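You operate a simulated robot arm through the tools that you are given. There is no shell and no other tool. Be economical: measure what you need, move in short steps, check, and stop when the job is done.

The job below is to be done with a simulated robot arm. You get a single attempt, and the scene is never put back.

TASK
Copy the log to the memory stick that the monitor names.
Fine: stick into the port, COPY, wait for COPIED, EJECT, then back to its pocket in the rack. Set down upright: what you pick out.

Only the result counts: the job must be done as asked and must still hold three seconds after the hand-in. Knocking over, shifting, dropping, spilling or breaking anything else fails it.

THE ROBOT
A 7-joint arm with a two-finger parallel gripper on a trunk, on a base that drives. Base frame: it is fixed to the floor where the robot stands at the start and does not move with it; the origin is under the middle of the robot, x ahead of it, y to its left, z up. Readings come in cm, degrees, newtons and seconds.
Its first joint turns from -166.0 to 166.0 degrees. Places, roughly: bench breaker [270, 50, 120]; clear key [200, -240, 100]; cold breaker [260, 50, 120]; computer [210, -240, 90]; disc key of the computer [200, -240, 90]; eject key [200, -250, 100]; heat breaker [250, 50, 120]; hood breaker [240, 50, 120]; key four [200, -230, 100]; key one [200, -220, 100]; key three [200, -230, 100]; key two [200, -220, 100]; main switch [270, 50, 120]; mouth of the stick port [190, -250, 90]; mute key of unit one [190, -40, 100]; mute key of unit two [190, -140, 100]. Payload 3.91 kg.
The tool frame sits at the grasp point between the pads (the TCP): z along the fingers, y along the line on which they close. The tips reach 3 cm beyond it. The gripper opens to 11 cm. The fingers are 2 cm wide and 1 cm thick; the gripper's body (4.8 by 11.2 cm) begins 5.5 cm behind the TCP.
Orientation is told as [roll, pitch, yaw] about the base's x, y, z axes, in that order, counted from this pose: with the fingers straight down and closing along the base's y, the tool's x points along the base's -x, its y along +y and its z along -z.

THE INTERFACE
- The arm moves only by the tool jog_arm. Its argument "motion" is a list of rows, each a list of 6 numbers: the shift along the base's x, y, z in m, then the turn, a rotation vector about the base's x, y, z in degrees. In form: [[dx, dy, dz, wx, wy, wz], ...]. A call has 1 to 8 rows; each row is the pose to reach, as a shift and turn from the pose commanded when the call began. "jaw" is the finger opening in m, from 0 to 0.11, set as the call begins (left out, the last holds). A row lasts 0.2 s, in which the tool goes at most 5 cm and 8.6 degrees; a call with a longer step from one row to the next is refused whole, and so is a gripper value outside its range. A pose out of reach is approached as far as the arm can. The call stops where the force on the tool passes 40 N (or 10 N more than at its start, if that is more) or the arm is blocked; 0.2 s more then pass. Each finger travels about 15.3 cm/s and halts on what it meets, pressing with about 30 N; the grip force reading is that of the motor and also rises with nothing between the fingers. The clock runs only during rows and for 0.2 s after the last one: add rows that repeat a pose to give the fingers time. It gives the time, the measured TCP pose, the force on the tool (base axes), the opening and the grip force at its end, in the units of the frame above (readings bear some noise), with the torque about the TCP (base axes, N m) and any sound that the robot's microphone picked up, and new pictures: "pictures" is both (left out), scene, wrist or none.
- Cameras (640 x 400 px; columns grow to the right, rows downward): "scene" is now at [1.21, 12.88, 151.26]; the picture's right is [-0.25, -0.97, 0.00], its down [-0.51, 0.13, -0.85] and it looks along [0.82, -0.21, -0.53] (base axes); focal length 253 px, centre (320, 200). "wrist" rides on the gripper at [7.7, 0.7, -11.4] in the tool frame; the picture's right is [-0.09, 1.00, 0.00], its down [-0.80, -0.07, -0.59] and it looks along [-0.59, -0.05, 0.80] (tool axes); focal length 270 px, centre (320, 200).
- lift_body(by): slides the trunk up (or, below 0, down) by that many cm; the arm and the scene camera ride with it, the base frame stays. It gives what a move gives, with no picture.
- base_move(legs): drives the robot by 1 to 6 legs, each [ahead, turn to the left] in cm and degrees, along the robot's own axes; the way and the turn of a leg run together, so that a leg with both is an arc; at most 150 cm and 180 degrees a leg. The arm and the cameras ride along, it lands a little off, and it stops where it bumps. It gives what a move gives, and a new picture of the scene camera.
- turn_head(pan, tilt): turns the head with the scene camera to pan (to the left, within 155 degrees either way) and tilt (down, from -29 to 69), counted from straight ahead of the robot. It gives what a move gives, and a new picture of the scene camera.
- locate(camera, pixels): for up to 12 pixels [column, row] of the newest picture of that camera ("zoom" is the newest enlarged one), the place [x, y, z] in the base frame of the surface seen there, good to about 0.3 cm. It takes no simulated time.
- inspect(camera, box): a new picture of the part [left, top, right, bottom] of that camera's present view, enlarged. It takes no simulated time.
- finish_job(): hands the job in; it is judged then, once.

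Work in short steps. Measure before you move; look again where a grasp or a placing could have gone wrong, and mend it. You have 80 turns and 260 pictures in all, those below and enlarged ones among them. Open the gripper and draw the arm clear of the work before you hand the job in, unless the task says otherwise; then end with one line.

The tools are called after ">>>" as a command line: name --pt "numbers of a row" for each row, then --argument value for the rest, lists and objects as JSON in quotes. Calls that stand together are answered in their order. jog_arm: Moves the arm, as the interface text tells. Its arguments: {"type":"object","properties":{"motion":{"type":"array"},"jaw":{"type":"number"},"pictures":{"type":"string","enum":["both","scene","wrist","none"]}},"required":["motion"]} The other tools are called the same way: lift_body (by) slides the trunk up or down; base_move (legs) drives the base; turn_head (pan, tilt) turns the head that bears the scene camera; locate (camera, pixels) gives the place of the surface under pixels of a picture; inspect (camera, box) takes an enlarged picture of a part of a camera's view; finish_job () hands the job in.

At the start:

```text
t: 0.0
ee_pos: [47.65, 2.6, 122.17]
tool_rot: [0.0, 0.0, -0.1]
ft_force: [0.4, 1.1, 0.0]
torque: [-0.01, -0.02, 0.0]
grip_width: 11.01
grasp_force: 0.1
trunk travel left (down, up): [-47.5, 13.5]
robot x, y, heading: [-0.13, 0.18, -0.1]
head pan, tilt: [-14.5, 31.9]
```

scene: 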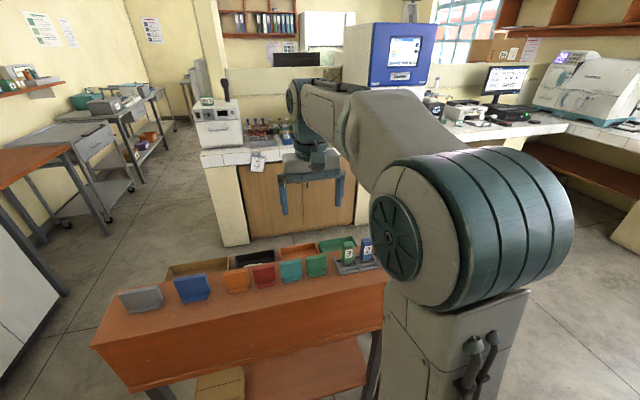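
wrist: 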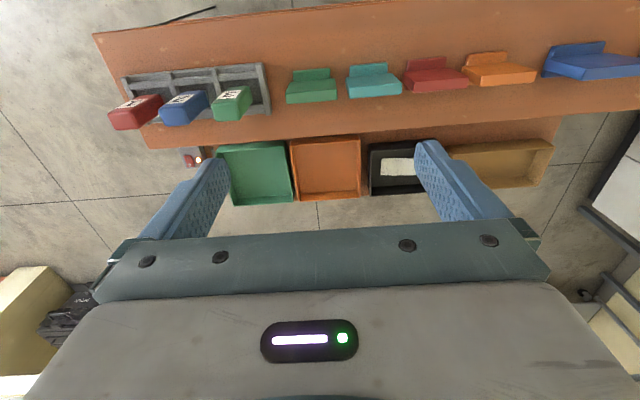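

The wrist picture shows a rack with three sticks (red, blue, green) at about (185,100). I look closer at it and turn the head towards the computer.

>>> inspect --camera "wrist" --box '[90, 50, 290, 175]'

>>> locate --camera "wrist" --pixels '[[135, 112], [183, 108], [232, 105], [125, 100], [170, 80], [265, 70], [195, 155], [250, 175], [330, 170], [60, 330], [200, 120], [300, 120]]'

>>> turn_head --pan -50 --tilt 20

```text
3.20 times, centred on (190, 112) of wrist
```

zoom: 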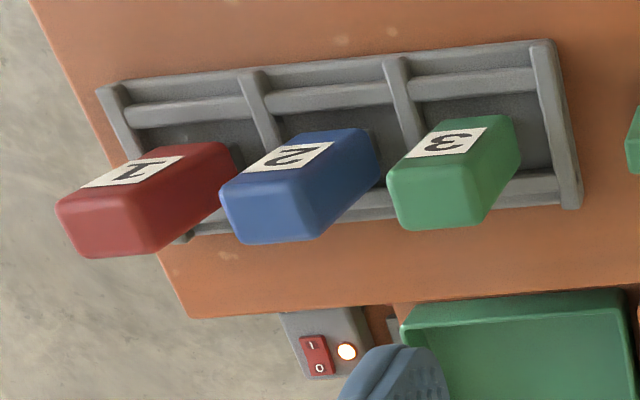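

```text
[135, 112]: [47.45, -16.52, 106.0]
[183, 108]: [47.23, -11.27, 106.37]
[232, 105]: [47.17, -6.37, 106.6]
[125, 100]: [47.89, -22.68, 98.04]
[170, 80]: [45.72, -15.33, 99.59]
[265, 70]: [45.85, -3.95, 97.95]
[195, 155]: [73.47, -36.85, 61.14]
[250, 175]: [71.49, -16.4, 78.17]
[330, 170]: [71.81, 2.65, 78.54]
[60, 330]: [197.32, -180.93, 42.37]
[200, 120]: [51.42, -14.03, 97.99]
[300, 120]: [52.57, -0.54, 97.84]
```

```text
t: 1.0
ee_pos: [47.38, 2.53, 122.14]
tool_rot: [0.0, 0.0, -0.1]
ft_force: [0.1, 0.7, -0.4]
torque: [0.0, -0.01, 0.02]
grip_width: 10.99
grasp_force: 0.0
trunk travel left (down, up): [-47.5, 13.5]
robot x, y, heading: [0.25, 0.2, -0.2]
head pan, tilt: [-50.0, 20.0]
```

scene: 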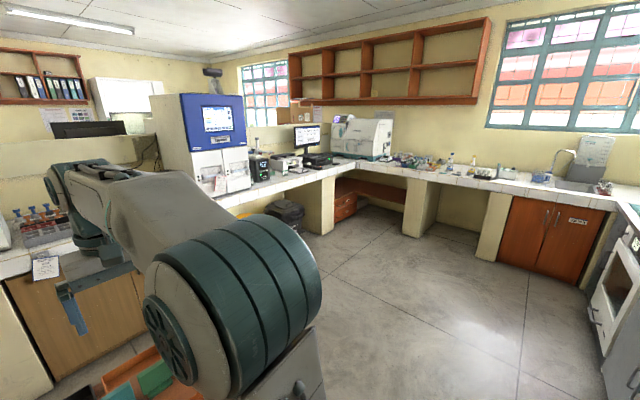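

The monitor shows at (307,135), the computer beside it. I zoom in.

>>> inspect --camera "scene" --box '[285, 120, 333, 150]'

>>> inspect --camera "scene" --box '[240, 115, 400, 215]'

>>> locate --camera "scene" --pixels '[[307, 135], [315, 160], [285, 163], [318, 185], [260, 190], [300, 185], [370, 155], [405, 170], [300, 225], [285, 215]]'

```text
13.33 times, centred on (309, 135) of scene
```

zoom: 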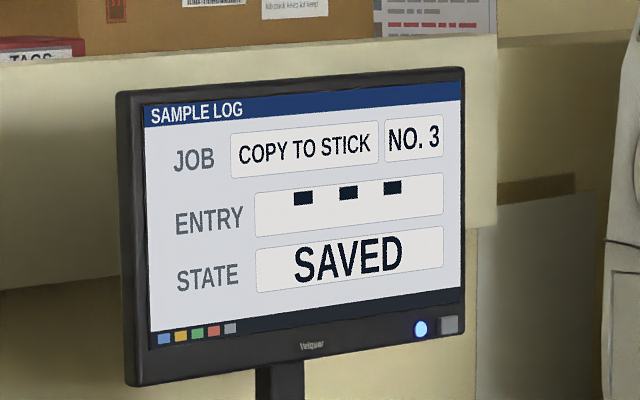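

```text
4.00 times, centred on (320, 165) of scene
```

zoom: 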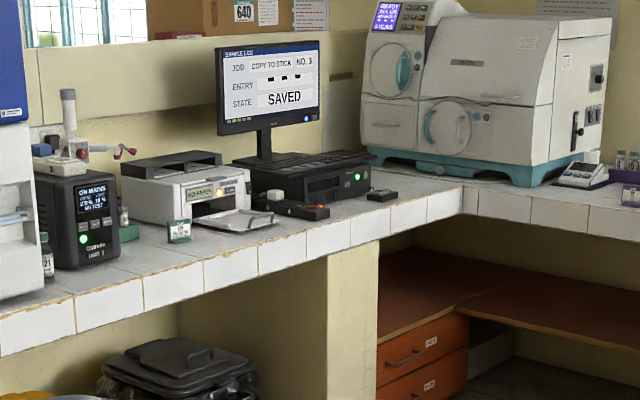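

```text
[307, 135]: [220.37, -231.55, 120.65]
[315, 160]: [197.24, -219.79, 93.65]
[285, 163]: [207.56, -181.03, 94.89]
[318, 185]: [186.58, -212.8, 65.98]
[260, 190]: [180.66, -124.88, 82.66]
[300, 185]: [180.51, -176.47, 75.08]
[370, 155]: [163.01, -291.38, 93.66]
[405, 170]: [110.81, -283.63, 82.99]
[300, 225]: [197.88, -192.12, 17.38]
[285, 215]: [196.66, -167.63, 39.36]
```

The stick named is NO. 3, green. Now measure it precisely in a fresh wrist zoom.

>>> inspect --camera "wrist" --box '[200, 70, 280, 120]'

>>> turn_head --pan -8 --tilt 45

```text
8.00 times, centred on (240, 95) of wrist
```

zoom: 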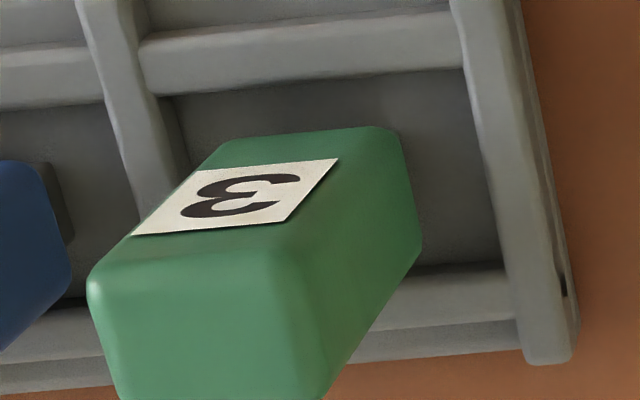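

```text
t: 2.1
ee_pos: [47.48, 2.59, 122.07]
tool_rot: [0.0, 0.0, 0.0]
ft_force: [-0.8, -0.4, -0.3]
torque: [-0.05, 0.02, 0.01]
grip_width: 11.0
grasp_force: 0.0
trunk travel left (down, up): [-47.5, 13.5]
robot x, y, heading: [-0.09, 0.07, 0.1]
head pan, tilt: [-8.0, 45.0]
```

scene: 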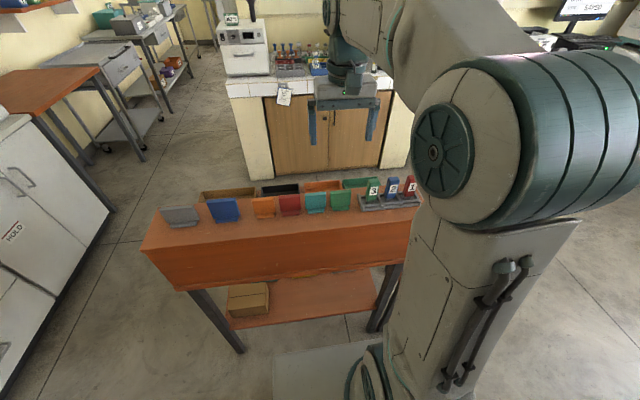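

Label faces the robot (-x). I measure the corners of the stick and the pocket on the zoom and view the rack in the scene.

>>> locate --camera "zoom" --pixels '[[110, 275], [280, 270], [300, 380], [140, 380], [235, 195], [240, 140], [370, 135], [350, 260], [300, 40], [530, 250], [430, 200], [130, 100]]'

>>> inspect --camera "scene" --box '[350, 170, 430, 220]'

```text
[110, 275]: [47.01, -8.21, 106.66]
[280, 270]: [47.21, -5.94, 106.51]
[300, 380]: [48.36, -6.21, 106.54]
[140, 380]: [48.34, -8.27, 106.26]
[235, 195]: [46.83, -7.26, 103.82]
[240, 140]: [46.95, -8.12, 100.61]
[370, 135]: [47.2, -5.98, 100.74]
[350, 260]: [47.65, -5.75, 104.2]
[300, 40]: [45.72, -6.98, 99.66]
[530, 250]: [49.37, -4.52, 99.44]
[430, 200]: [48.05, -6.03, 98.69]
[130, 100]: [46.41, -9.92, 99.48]
```

```text
8.00 times, centred on (390, 195) of scene
```

zoom: 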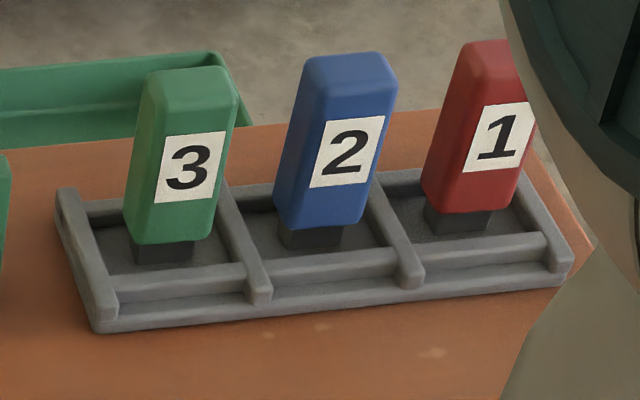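

Before choosing the grip I look at the computer's port from here.

>>> turn_head --pan -50 --tilt 20

>>> inspect --camera "scene" --box '[298, 146, 346, 176]'

>>> inspect --camera "scene" --box '[312, 154, 336, 169]'

```text
t: 3.2
ee_pos: [47.52, 2.49, 122.17]
tool_rot: [0.0, 0.0, -0.1]
ft_force: [0.9, -0.3, -0.1]
torque: [-0.03, 0.02, 0.0]
grip_width: 11.0
grasp_force: 0.0
trunk travel left (down, up): [-47.5, 13.5]
robot x, y, heading: [-0.31, 0.08, 0.2]
head pan, tilt: [-50.0, 20.0]
```

scene: 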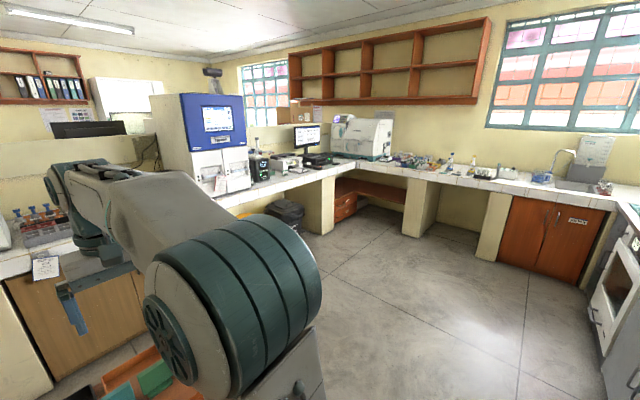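

```text
13.33 times, centred on (322, 161) of scene
```

zoom: 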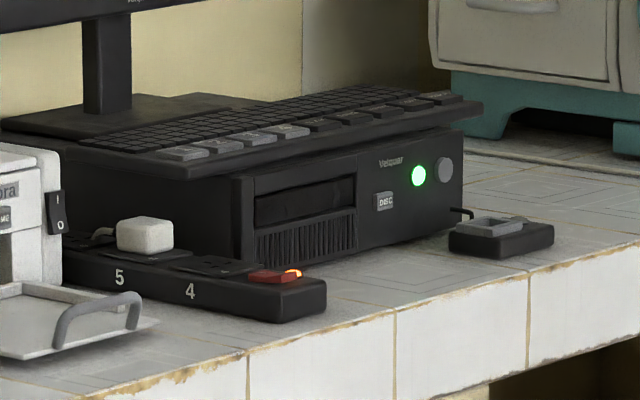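

```text
16.00 times, centred on (324, 162) of scene
```

zoom: 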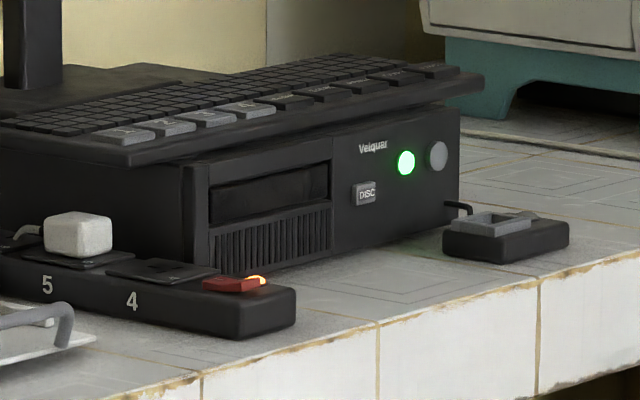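

The port is a small dock in front of the computer with an upward mouth (zoom (490,222)). I locate it and the keys.

>>> locate --camera "zoom" --pixels '[[492, 222], [455, 222], [530, 215], [448, 245], [568, 240], [500, 255], [125, 135], [300, 100], [335, 90], [400, 77], [435, 70], [320, 290]]'

>>> inspect --camera "scene" --box '[314, 154, 332, 163]'

>>> inspect --camera "scene" --box '[326, 158, 336, 164]'

```text
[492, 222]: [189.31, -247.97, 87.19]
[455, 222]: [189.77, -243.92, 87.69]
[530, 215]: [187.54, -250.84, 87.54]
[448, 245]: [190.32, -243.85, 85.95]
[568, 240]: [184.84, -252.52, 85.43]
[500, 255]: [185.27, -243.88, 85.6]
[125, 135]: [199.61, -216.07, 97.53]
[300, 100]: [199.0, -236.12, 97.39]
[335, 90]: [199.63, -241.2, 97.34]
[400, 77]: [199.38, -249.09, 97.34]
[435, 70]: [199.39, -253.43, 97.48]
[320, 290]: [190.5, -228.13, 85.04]
```

```text
16.00 times, centred on (323, 158) of scene
```

zoom: 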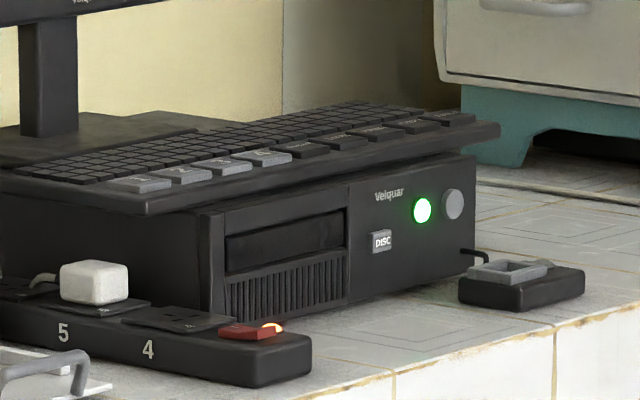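

```text
16.00 times, centred on (331, 161) of scene
```

zoom: 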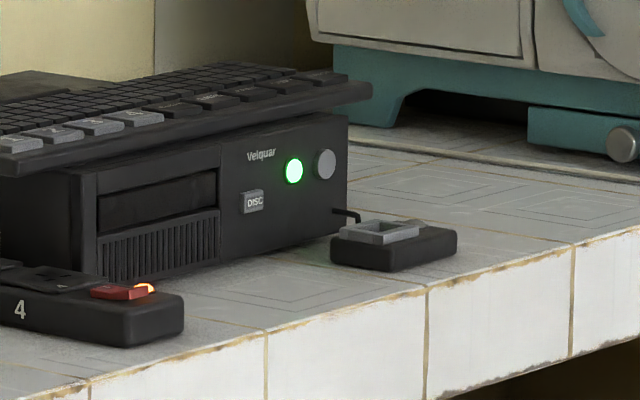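

Port opens upward on the dock near [188.5,-248,87.5]. I'll grip stick 3 with fingers closing along x: move above it and turn yaw by 90° in steps.

>>> jog_arm --pt "0 -0.012 0 0 0 8" --pt "0 -0.024 0 0 0 16" --pt "0 -0.036 0 0 0 24" --pt "0 -0.048 0 0 0 32" --pt "0 -0.06 0 0 0 40" --pt "0 -0.072 0 0 0 48" --pt "0 -0.084 0 0 0 56" --pt "0.002 -0.096 0 0 0 64" --pictures "none"

>>> jog_arm --pt "0 0 0 0 0 8" --pt "0 0 0 0 0 16" --pt "0 0 0 0 0 24" --pt "0 0 0 0 0 26" --pt "0 0 0 0 0 26" --jaw 0.06 --pictures "wrist"

>>> turn_head --pan -8 --tilt 45

```text
t: 5.0
ee_pos: [47.59, -7.19, 122.05]
tool_rot: [0.0, 0.0, 64.1]
ft_force: [-0.2, -0.1, 0.8]
torque: [0.0, 0.02, 0.0]
grip_width: 11.03
grasp_force: 0.0
trunk travel left (down, up): [-47.5, 13.5]
robot x, y, heading: [-0.33, -0.05, 0.0]
head pan, tilt: [-50.0, 20.0]
```

```text
t: 6.2
ee_pos: [47.69, -7.08, 121.99]
tool_rot: [0.1, 0.1, 90.1]
ft_force: [-0.1, 0.2, 0.3]
torque: [-0.04, -0.01, -0.02]
grip_width: 5.99
grasp_force: 0.1
trunk travel left (down, up): [-47.5, 13.5]
robot x, y, heading: [-0.3, -0.0, 0.1]
head pan, tilt: [-50.0, 20.0]
```

wrist: 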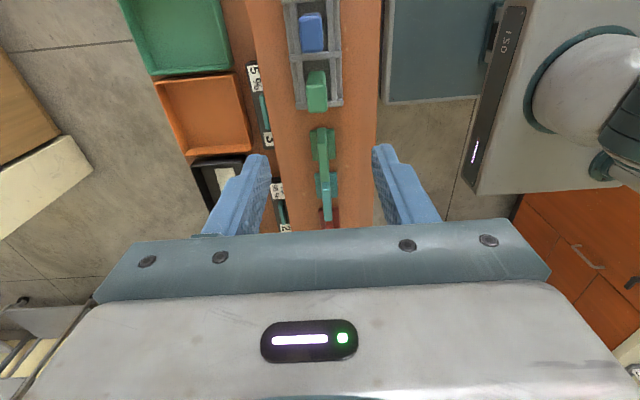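

```text
t: 7.3
ee_pos: [47.65, -7.08, 121.95]
tool_rot: [0.0, 0.1, 89.9]
ft_force: [0.6, -0.4, -0.1]
torque: [0.0, 0.02, -0.01]
grip_width: 6.0
grasp_force: 0.1
trunk travel left (down, up): [-47.5, 13.5]
robot x, y, heading: [0.18, -0.11, -0.0]
head pan, tilt: [-8.0, 45.0]
```

scene: 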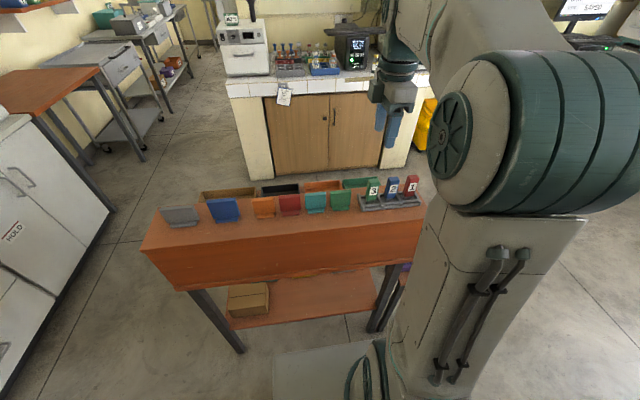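

Stick 3 shows at (317,90) in the wrist view. I measure its edges in a zoom.

>>> inspect --camera "wrist" --box '[277, 65, 357, 115]'

```text
8.00 times, centred on (317, 90) of wrist
```

zoom: 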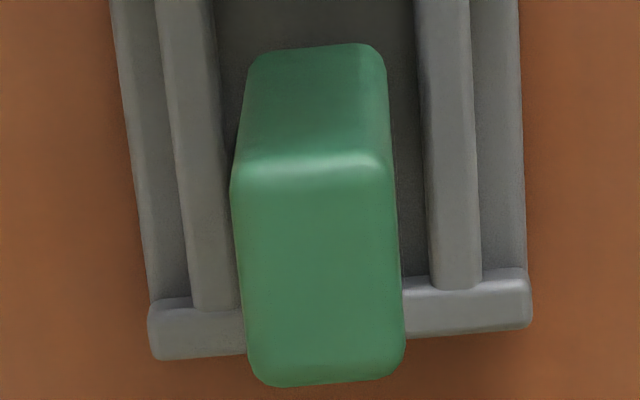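

>>> locate --camera "zoom" --pixels '[[245, 200], [385, 200], [260, 370], [390, 360], [315, 280], [310, 170], [315, 60], [315, 375], [190, 200], [455, 200], [340, 330], [200, 330]]'

```text
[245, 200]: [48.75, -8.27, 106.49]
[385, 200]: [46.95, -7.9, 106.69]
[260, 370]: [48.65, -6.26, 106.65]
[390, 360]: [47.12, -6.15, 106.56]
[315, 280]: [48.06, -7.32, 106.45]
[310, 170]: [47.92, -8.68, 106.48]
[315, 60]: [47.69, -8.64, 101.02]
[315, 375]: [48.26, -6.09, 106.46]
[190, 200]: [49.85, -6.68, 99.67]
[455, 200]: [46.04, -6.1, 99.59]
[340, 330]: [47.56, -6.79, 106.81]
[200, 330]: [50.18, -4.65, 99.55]
```

Stick centre ≈ (47.9,-7.25), top 106.6. I descend to TCP z≈104 with 6 cm opening.

>>> jog_arm --pt "0.002 -0.002 -0.04 0 0 0" --pt "0.002 -0.002 -0.08 0 0 0" --pt "0.002 -0.002 -0.12 0 0 0" --pt "0.002 -0.002 -0.15 0 0 0" --pt "0.002 -0.002 -0.178 0 0 0" --pt "0.002 -0.002 -0.178 0 0 0" --jaw 0.06 --pictures "both"

>>> inspect --camera "scene" --box '[340, 150, 440, 220]'

```text
t: 8.7
ee_pos: [48.08, -7.33, 104.18]
tool_rot: [0.0, 0.0, 90.1]
ft_force: [-0.5, -0.5, -0.6]
torque: [0.01, 0.01, 0.0]
grip_width: 5.99
grasp_force: 0.1
trunk travel left (down, up): [-47.5, 13.5]
robot x, y, heading: [-0.18, 0.03, -0.0]
head pan, tilt: [-8.0, 45.0]
```

scene: 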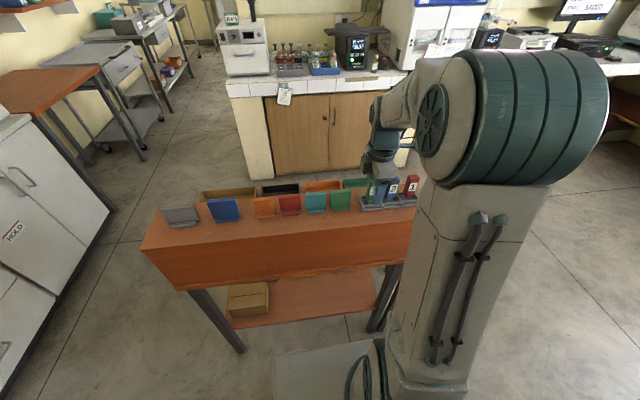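
wrist: 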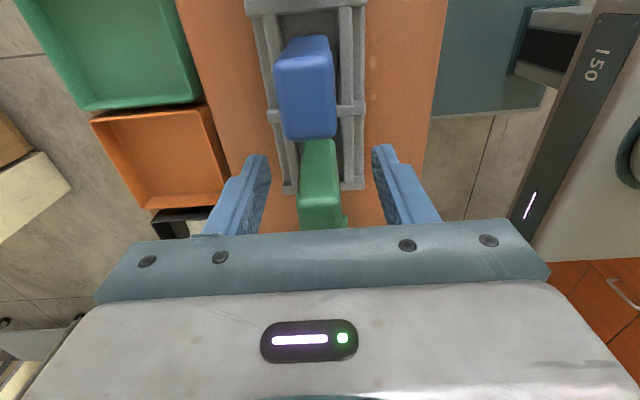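

```text
5.71 times, centred on (390, 185) of scene
```

zoom: 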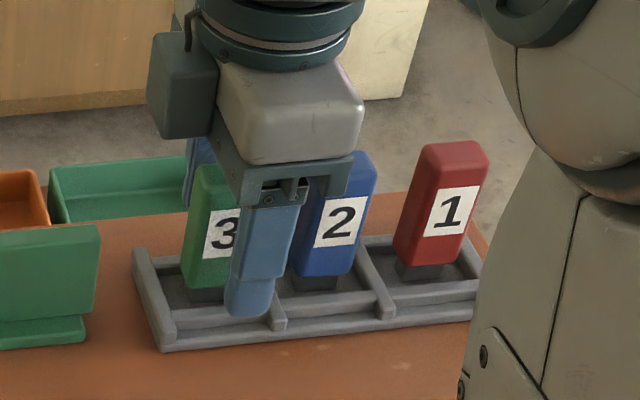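

The stick (320,185) lies centred between the fingers. I close.

>>> jog_arm --pt "0 0 0 0 0 0" --pt "0 0 0 0 0 0" --pt "0 0 0 0 0 0" --jaw 0.01 --pictures "wrist"

>>> inspect --camera "scene" --box '[340, 150, 440, 220]'

```text
t: 9.5
ee_pos: [47.91, -7.56, 104.2]
tool_rot: [0.0, 0.1, 90.1]
ft_force: [-0.2, 0.8, -0.4]
torque: [-0.02, -0.06, 0.03]
grip_width: 1.94
grasp_force: 30.0
trunk travel left (down, up): [-47.5, 13.5]
robot x, y, heading: [0.21, -0.06, -0.1]
head pan, tilt: [-8.0, 45.0]
```

wrist: 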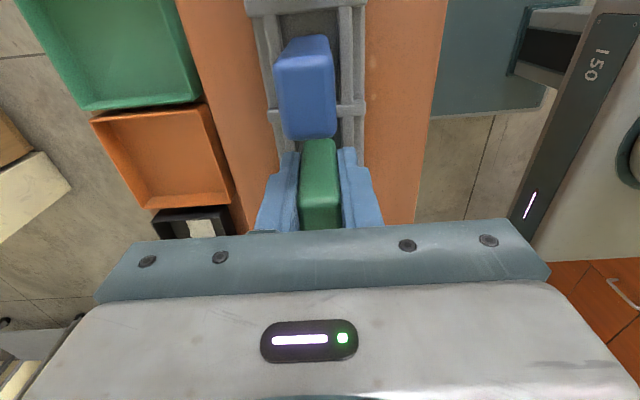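

```text
5.71 times, centred on (390, 185) of scene
```

zoom: 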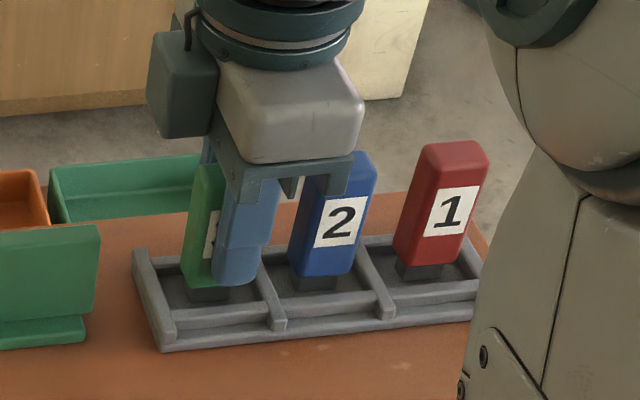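

Grip 1.94 cm, 30 N: held. I lift straight up.

>>> jog_arm --pt "0 0 0.015 0 0 0" --pt "0 0 0.03 0 0 0" --pt "0 0 0.06 0 0 0" --pt "0 0 0.1 0 0 0" --pt "0 0 0.14 0 0 0" --pt "0 0 0.18 0 0 0" --pt "0 0 0.18 0 0 0" --pictures "both"

>>> inspect --camera "scene" --box '[340, 110, 440, 220]'

```text
t: 11.1
ee_pos: [47.71, -7.48, 122.32]
tool_rot: [0.0, 0.0, 90.0]
ft_force: [-0.1, 0.3, -0.4]
torque: [0.01, 0.0, 0.0]
grip_width: 1.92
grasp_force: 29.8
trunk travel left (down, up): [-47.5, 13.5]
robot x, y, heading: [-0.56, 0.15, -0.0]
head pan, tilt: [-8.0, 45.0]
```

scene: 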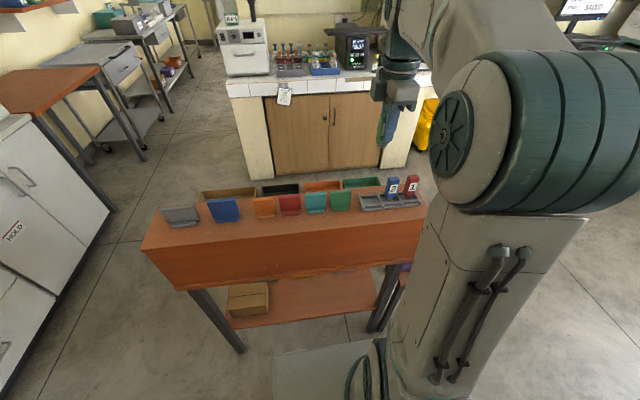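
wrist: 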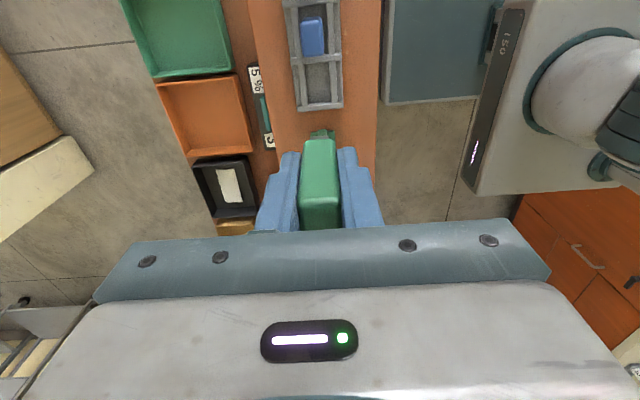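

```text
3.64 times, centred on (390, 165) of scene
```

zoom: 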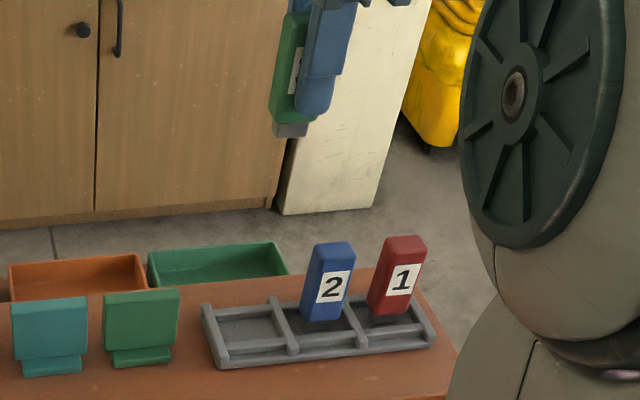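

Held, with the dark plug visible below. Before driving, I look down at my base and around to the right for the way.

>>> turn_head --pan -30 --tilt 69

>>> turn_head --pan -90 --tilt 45

```text
t: 12.0
ee_pos: [47.75, -7.39, 122.26]
tool_rot: [0.0, 0.0, 89.9]
ft_force: [0.0, -0.6, -1.2]
torque: [-0.02, 0.01, 0.0]
grip_width: 1.9
grasp_force: 30.0
trunk travel left (down, up): [-47.5, 13.5]
robot x, y, heading: [-0.36, 0.07, -0.0]
head pan, tilt: [-30.0, 68.8]
```

scene: 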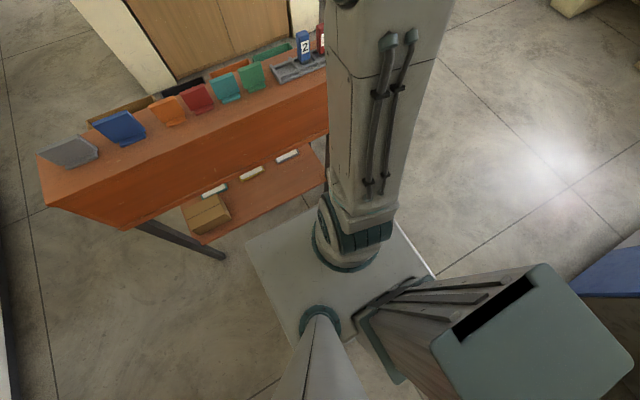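

```text
t: 13.3
ee_pos: [47.82, -7.52, 122.29]
tool_rot: [0.1, 0.0, 90.1]
ft_force: [-1.1, 0.9, 0.2]
torque: [0.01, 0.04, -0.02]
grip_width: 1.9
grasp_force: 29.6
trunk travel left (down, up): [-47.5, 13.5]
robot x, y, heading: [0.01, -0.07, 0.3]
head pan, tilt: [-90.0, 45.0]
```

scene: 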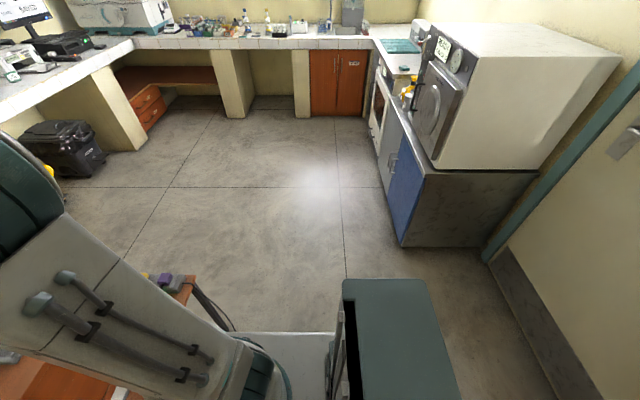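

Floor to the right is open. I measure the base plate, table leg and obstacles.

>>> locate --camera "scene" --pixels '[[300, 334], [240, 334], [330, 334], [225, 320], [195, 280], [165, 285], [100, 160], [140, 140], [405, 240], [60, 150], [310, 110], [15, 380]]'

>>> turn_head --pan -150 --tilt 50

```text
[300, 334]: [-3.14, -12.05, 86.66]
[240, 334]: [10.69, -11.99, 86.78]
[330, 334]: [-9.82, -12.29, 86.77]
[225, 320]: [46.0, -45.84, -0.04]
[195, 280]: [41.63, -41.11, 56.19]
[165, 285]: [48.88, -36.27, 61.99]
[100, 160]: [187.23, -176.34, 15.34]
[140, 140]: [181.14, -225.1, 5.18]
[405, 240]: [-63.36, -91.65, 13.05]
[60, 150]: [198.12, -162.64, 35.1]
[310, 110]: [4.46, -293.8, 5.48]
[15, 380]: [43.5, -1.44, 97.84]
```

```text
t: 14.6
ee_pos: [47.81, -7.4, 122.32]
tool_rot: [0.0, 0.0, 89.9]
ft_force: [-0.3, 0.3, -0.7]
torque: [0.0, 0.01, 0.01]
grip_width: 1.92
grasp_force: 30.1
trunk travel left (down, up): [-47.5, 13.5]
robot x, y, heading: [0.03, -0.16, 0.1]
head pan, tilt: [-150.0, 50.0]
```

scene: 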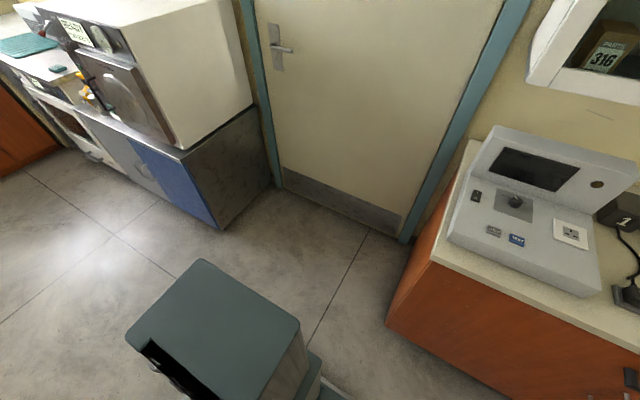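

I check the clearance behind the robot.

>>> locate --camera "scene" --pixels '[[388, 325], [430, 258], [500, 385], [220, 228], [340, 310], [300, 380]]'

```text
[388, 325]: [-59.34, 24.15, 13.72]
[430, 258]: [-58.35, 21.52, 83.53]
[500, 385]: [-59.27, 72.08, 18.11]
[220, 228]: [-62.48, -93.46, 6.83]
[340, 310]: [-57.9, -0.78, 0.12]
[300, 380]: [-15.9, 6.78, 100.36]
```

Behind is clear for 8 cm. I back off, turn right, and drive along the open aisle.

>>> base_move --legs '[[-8, 0], [0, -90], [110, 0]]'

>>> turn_head --pan 0 --tilt 35

```text
t: 24.7
ee_pos: [-16.98, -156.6, 122.32]
tool_rot: [0.0, 0.0, -0.2]
ft_force: [0.4, 0.1, -0.8]
torque: [0.03, 0.03, 0.0]
grip_width: 1.91
grasp_force: 29.6
trunk travel left (down, up): [-47.5, 13.5]
robot x, y, heading: [-9.18, -108.9, -90.1]
head pan, tilt: [-150.0, 50.0]
```

scene: 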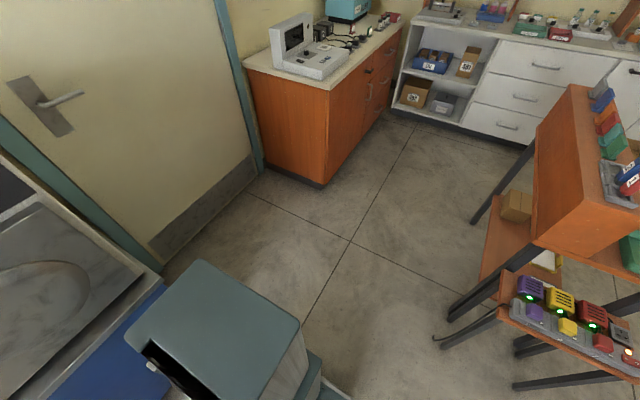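

```text
t: 27.0
ee_pos: [-16.99, -156.48, 122.31]
tool_rot: [0.0, 0.0, -0.2]
ft_force: [-0.3, -0.3, -1.0]
torque: [0.02, 0.02, 0.03]
grip_width: 1.89
grasp_force: 30.4
trunk travel left (down, up): [-47.5, 13.5]
robot x, y, heading: [-9.48, -108.85, -90.2]
head pan, tilt: [0.0, 35.0]
```

scene: 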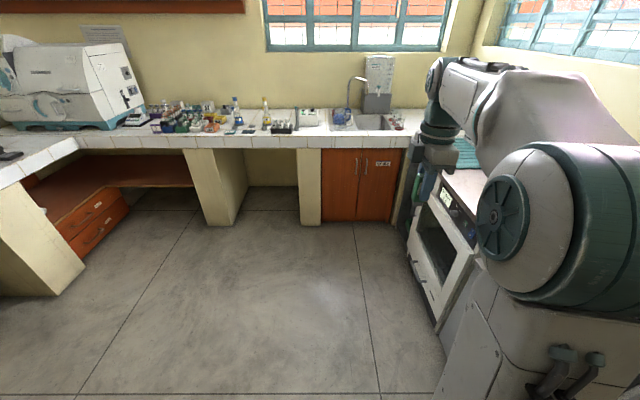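

Clear floor ahead-left. I drive diagonally toward the computer, then straighten.

>>> base_move --legs '[[0, 35], [148, 0], [0, 43], [25, 0]]'

>>> turn_head --pan 0 --tilt 40

```text
t: 39.4
ee_pos: [147.68, -245.88, 122.28]
tool_rot: [0.0, 0.0, 79.8]
ft_force: [0.7, -0.6, 0.1]
torque: [-0.01, 0.02, -0.01]
grip_width: 1.92
grasp_force: 30.3
trunk travel left (down, up): [-47.5, 13.5]
robot x, y, heading: [102.0, -230.51, -10.3]
head pan, tilt: [0.0, 35.0]
```

scene: 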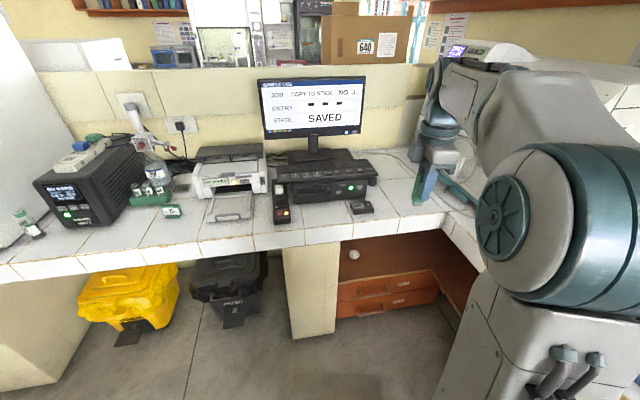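

```text
t: 40.0
ee_pos: [147.66, -245.92, 122.29]
tool_rot: [-0.1, 0.0, 79.9]
ft_force: [0.0, 0.4, -0.6]
torque: [0.0, 0.03, -0.02]
grip_width: 1.93
grasp_force: 29.7
trunk travel left (down, up): [-47.5, 13.5]
robot x, y, heading: [101.84, -230.02, -10.0]
head pan, tilt: [0.0, 40.0]
```

scene: 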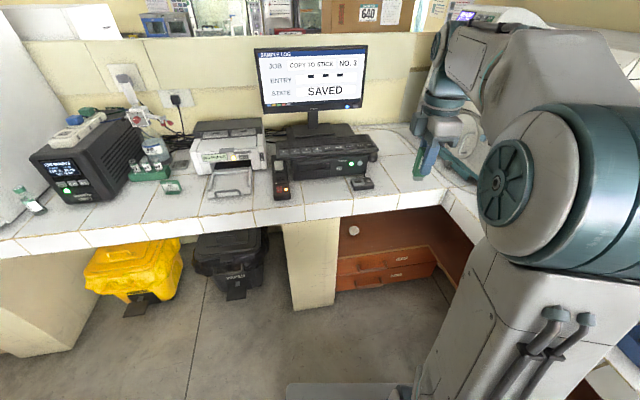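

Robot near (102,-230). Zoom onto keyboard and dock.

>>> inspect --camera "scene" --box '[270, 130, 390, 205]'

>>> inspect --camera "scene" --box '[338, 168, 386, 198]'

>>> locate --camera "zoom" --pixels '[[320, 200], [250, 200], [400, 200]]'

```text
5.33 times, centred on (330, 168) of scene
```

zoom: 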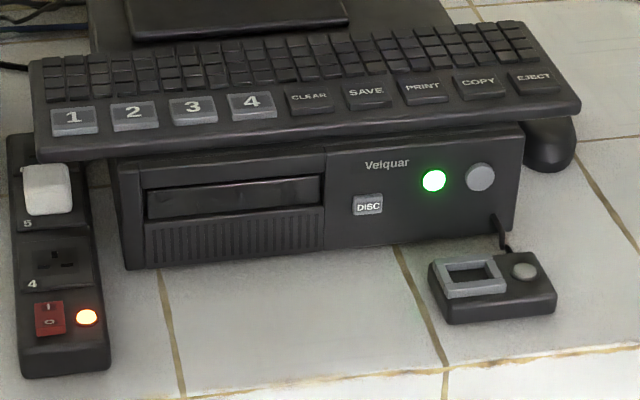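

```text
13.33 times, centred on (362, 183) of scene
```

zoom: 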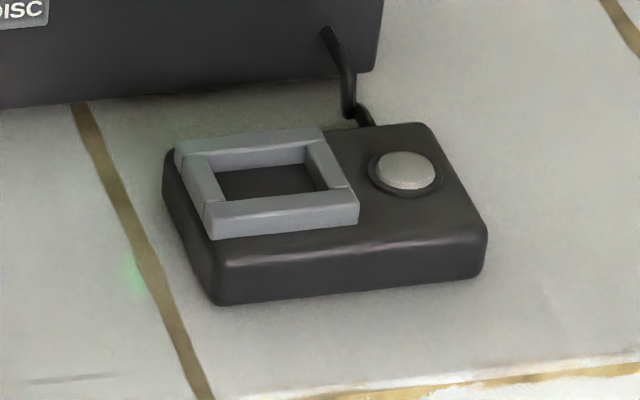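

```text
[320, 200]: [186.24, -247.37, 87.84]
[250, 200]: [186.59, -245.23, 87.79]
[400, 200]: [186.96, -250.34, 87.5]
```

Now measure the collar and keys.

>>> locate --camera "zoom" --pixels '[[180, 147], [320, 133], [212, 232], [355, 217], [222, 200], [325, 188], [215, 172], [305, 163], [265, 182], [405, 168], [215, 255], [485, 235]]'

>>> inspect --camera "scene" --box '[270, 130, 390, 205]'

>>> locate --camera "zoom" --pixels '[[480, 85], [460, 98], [505, 94], [480, 78], [532, 81], [370, 93], [425, 90], [300, 140], [580, 105], [480, 108]]'

```text
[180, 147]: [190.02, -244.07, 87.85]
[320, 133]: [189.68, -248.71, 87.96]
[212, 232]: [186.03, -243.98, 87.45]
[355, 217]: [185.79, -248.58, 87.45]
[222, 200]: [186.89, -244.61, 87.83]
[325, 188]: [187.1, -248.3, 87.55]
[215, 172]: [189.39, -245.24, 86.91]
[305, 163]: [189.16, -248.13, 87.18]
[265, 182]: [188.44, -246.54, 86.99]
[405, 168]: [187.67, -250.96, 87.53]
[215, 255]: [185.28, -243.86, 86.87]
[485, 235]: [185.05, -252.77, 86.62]
```

```text
5.33 times, centred on (330, 168) of scene
```

zoom: 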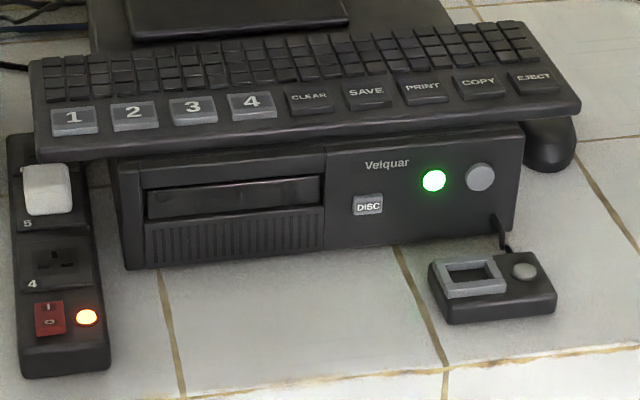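

```text
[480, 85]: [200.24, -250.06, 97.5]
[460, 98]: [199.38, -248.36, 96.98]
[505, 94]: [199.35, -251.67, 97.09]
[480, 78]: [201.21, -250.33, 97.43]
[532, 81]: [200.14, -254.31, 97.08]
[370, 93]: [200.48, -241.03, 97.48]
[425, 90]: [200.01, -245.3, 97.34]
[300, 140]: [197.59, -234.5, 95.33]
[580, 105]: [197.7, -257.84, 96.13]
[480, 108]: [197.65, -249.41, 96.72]
```

Slot: collar centre ≈(188.0,-246.4), long along y. COPY ≈(200.1,-250.1,97.3), EJECT ≈(200.1,-254.2). I drive 33 cm closer and straighten to heading 0.

>>> base_move --legs '[[33, 0], [0, 10]]'

>>> inspect --camera "scene" --box '[200, 100, 520, 300]'

```text
t: 42.9
ee_pos: [181.86, -243.53, 122.25]
tool_rot: [0.0, 0.1, 89.8]
ft_force: [0.7, 0.1, 0.0]
torque: [-0.03, -0.05, 0.0]
grip_width: 1.92
grasp_force: 29.9
trunk travel left (down, up): [-47.5, 13.5]
robot x, y, heading: [134.22, -235.95, -0.2]
head pan, tilt: [0.0, 40.0]
```

scene: 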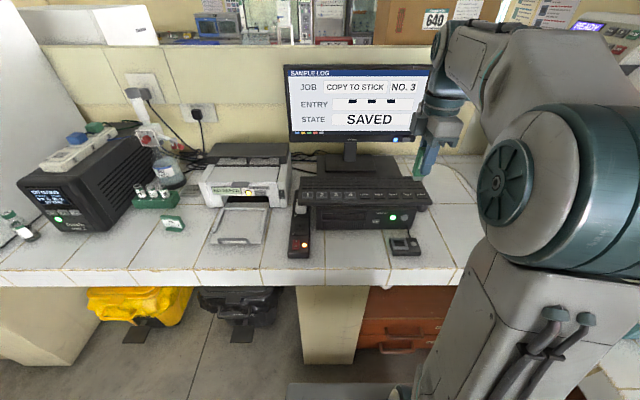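

```text
2.00 times, centred on (360, 200) of scene
```

zoom: 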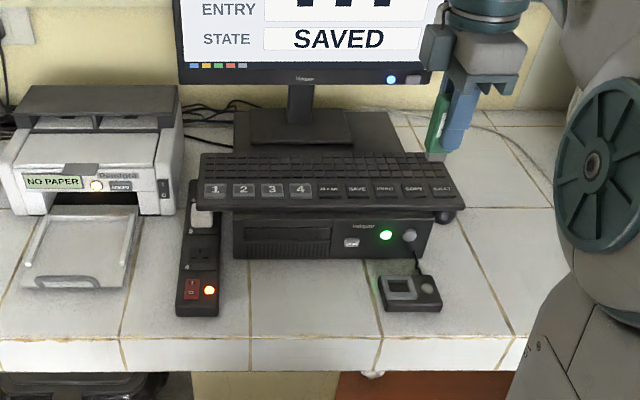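

Good view. Remeasure the dock and keys from here.

>>> inspect --camera "scene" --box '[382, 230, 430, 260]'

>>> locate --camera "zoom" --pixels '[[100, 100], [265, 100], [100, 230], [265, 230], [180, 160]]'

```text
13.33 times, centred on (406, 245) of scene
```

zoom: 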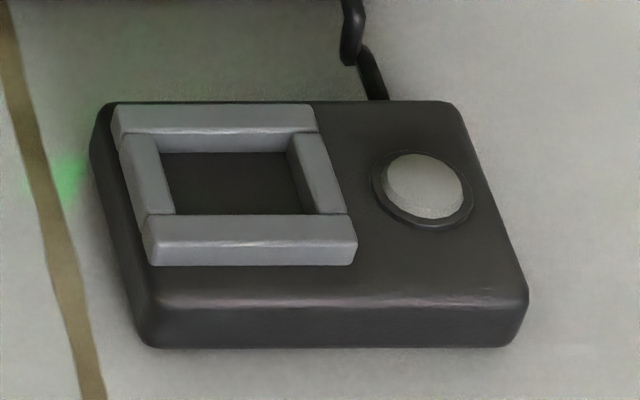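

```text
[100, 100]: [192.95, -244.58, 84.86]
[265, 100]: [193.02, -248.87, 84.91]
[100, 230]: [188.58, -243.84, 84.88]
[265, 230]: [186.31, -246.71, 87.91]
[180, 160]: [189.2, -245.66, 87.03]
```

>>> locate --camera "zoom" --pixels '[[125, 110], [310, 110], [150, 235], [345, 232], [165, 155], [285, 155], [180, 213], [310, 213], [148, 180], [315, 175], [230, 228], [220, 120]]'

```text
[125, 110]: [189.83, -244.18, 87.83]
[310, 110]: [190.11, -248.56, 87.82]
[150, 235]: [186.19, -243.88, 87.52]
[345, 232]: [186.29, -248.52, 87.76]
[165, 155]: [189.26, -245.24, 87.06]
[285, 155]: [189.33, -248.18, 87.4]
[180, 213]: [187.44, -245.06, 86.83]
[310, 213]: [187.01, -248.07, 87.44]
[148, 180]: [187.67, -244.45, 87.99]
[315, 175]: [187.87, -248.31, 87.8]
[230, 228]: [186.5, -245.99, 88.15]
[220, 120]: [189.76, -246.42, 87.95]
```

Slot centre ≈(188.05,-246.35), inner about 2.3×3.0 cm, yaw ≈0. I move over it with the plug some 5 cm above.

>>> jog_arm --pt "0.03 -0.015 0 0 0 0" --pt "0.062 -0.0295 0 0 0 0" --pt "0.062 -0.0295 -0.04 0 0 0" --pt "0.062 -0.0295 -0.08 0 0 0" --pt "0.062 -0.0295 -0.12 0 0 0" --pt "0.062 -0.0295 -0.16 0 0 0" --pt "0.062 -0.0295 -0.2 0 0 0" --pt "0.062 -0.0295 -0.22 0 0 0" --pictures "both"

>>> inspect --camera "scene" --box '[366, 200, 446, 260]'

```text
t: 44.7
ee_pos: [188.1, -246.43, 100.3]
tool_rot: [0.0, 0.0, 89.8]
ft_force: [0.1, 0.0, 1.0]
torque: [0.03, 0.0, 0.0]
grip_width: 1.92
grasp_force: 29.7
trunk travel left (down, up): [-47.5, 13.5]
robot x, y, heading: [134.13, -236.03, -0.4]
head pan, tilt: [0.0, 40.0]
```

scene: 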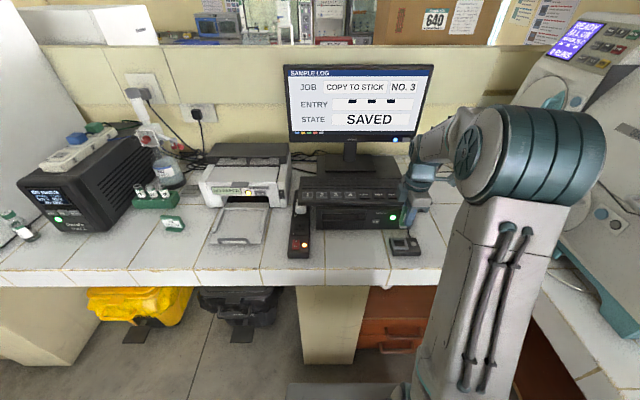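
wrist: 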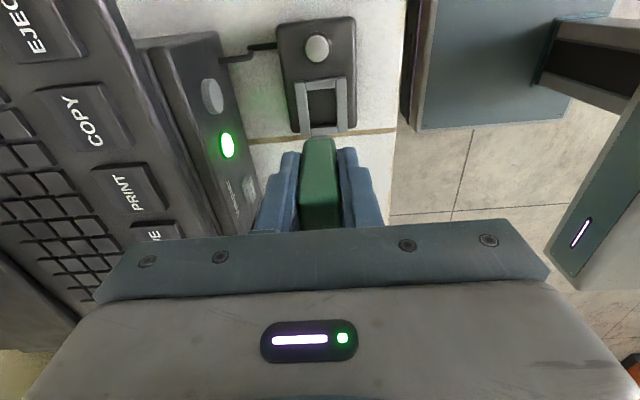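

```text
6.67 times, centred on (406, 230) of scene
```

zoom: 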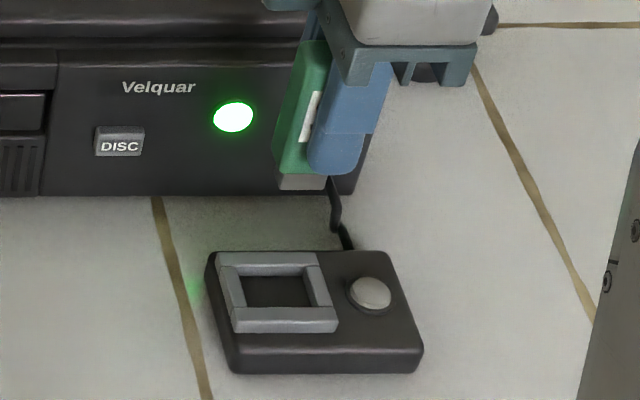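

I measure the held stick and the collar in the same frame from both cameras.

>>> locate --camera "zoom" --pixels '[[290, 150], [283, 165], [300, 168], [285, 183], [318, 185], [310, 115], [280, 140]]'

>>> inspect --camera "wrist" --box '[260, 60, 388, 140]'

>>> inspect --camera "wrist" --box '[256, 130, 384, 240]'

```text
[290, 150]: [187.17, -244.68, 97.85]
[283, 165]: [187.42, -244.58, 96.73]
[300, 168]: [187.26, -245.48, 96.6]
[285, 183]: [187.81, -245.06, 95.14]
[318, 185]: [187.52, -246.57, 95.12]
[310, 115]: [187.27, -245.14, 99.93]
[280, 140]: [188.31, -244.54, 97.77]
```

```text
5.00 times, centred on (324, 100) of wrist
```

zoom: 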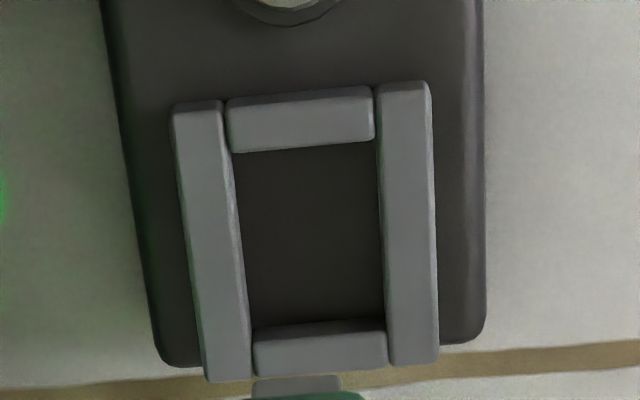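

```text
3.64 times, centred on (320, 185) of wrist
```

zoom: 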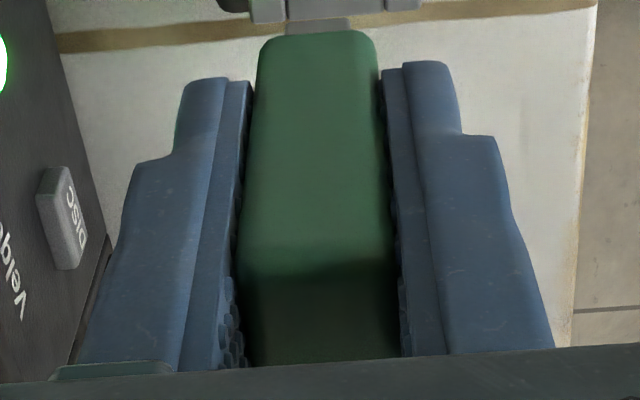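

>>> locate --camera "zoom" --pixels '[[265, 50], [365, 50], [315, 45], [315, 150], [260, 150], [375, 150], [290, 25], [345, 25], [318, 25], [315, 270], [265, 200], [370, 200]]'

>>> inspect --camera "wrist" --box '[260, 60, 388, 140]'

>>> locate --camera "zoom" --pixels '[[242, 170], [248, 300], [382, 170], [382, 300], [300, 145], [320, 330], [260, 388], [335, 388], [200, 120], [215, 370], [405, 100], [412, 350]]'

```text
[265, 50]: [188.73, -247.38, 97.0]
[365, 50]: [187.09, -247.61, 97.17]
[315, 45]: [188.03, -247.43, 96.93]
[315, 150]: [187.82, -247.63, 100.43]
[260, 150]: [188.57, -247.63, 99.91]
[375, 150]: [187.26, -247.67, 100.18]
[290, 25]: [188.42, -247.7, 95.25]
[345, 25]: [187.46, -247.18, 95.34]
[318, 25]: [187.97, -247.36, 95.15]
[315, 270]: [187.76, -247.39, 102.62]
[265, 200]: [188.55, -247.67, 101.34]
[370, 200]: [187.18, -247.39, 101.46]
```

```text
5.00 times, centred on (324, 100) of wrist
```

zoom: 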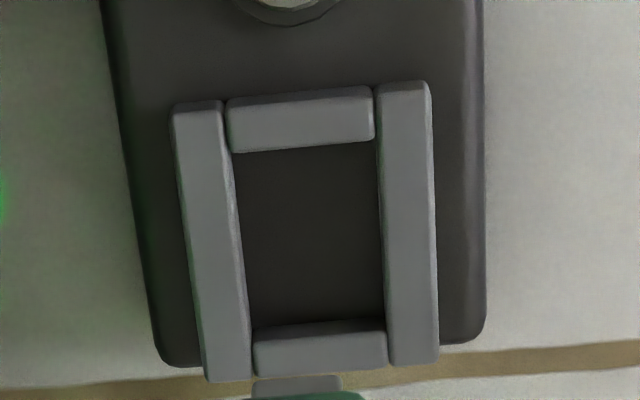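

```text
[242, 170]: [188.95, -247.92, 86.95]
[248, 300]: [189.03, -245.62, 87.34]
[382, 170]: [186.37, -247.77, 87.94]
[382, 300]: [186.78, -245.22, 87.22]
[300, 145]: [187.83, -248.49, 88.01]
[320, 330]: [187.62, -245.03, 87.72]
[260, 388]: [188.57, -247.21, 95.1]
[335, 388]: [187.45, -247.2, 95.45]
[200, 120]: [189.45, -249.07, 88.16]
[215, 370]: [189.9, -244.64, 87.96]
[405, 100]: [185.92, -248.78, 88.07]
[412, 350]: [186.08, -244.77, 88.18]
```

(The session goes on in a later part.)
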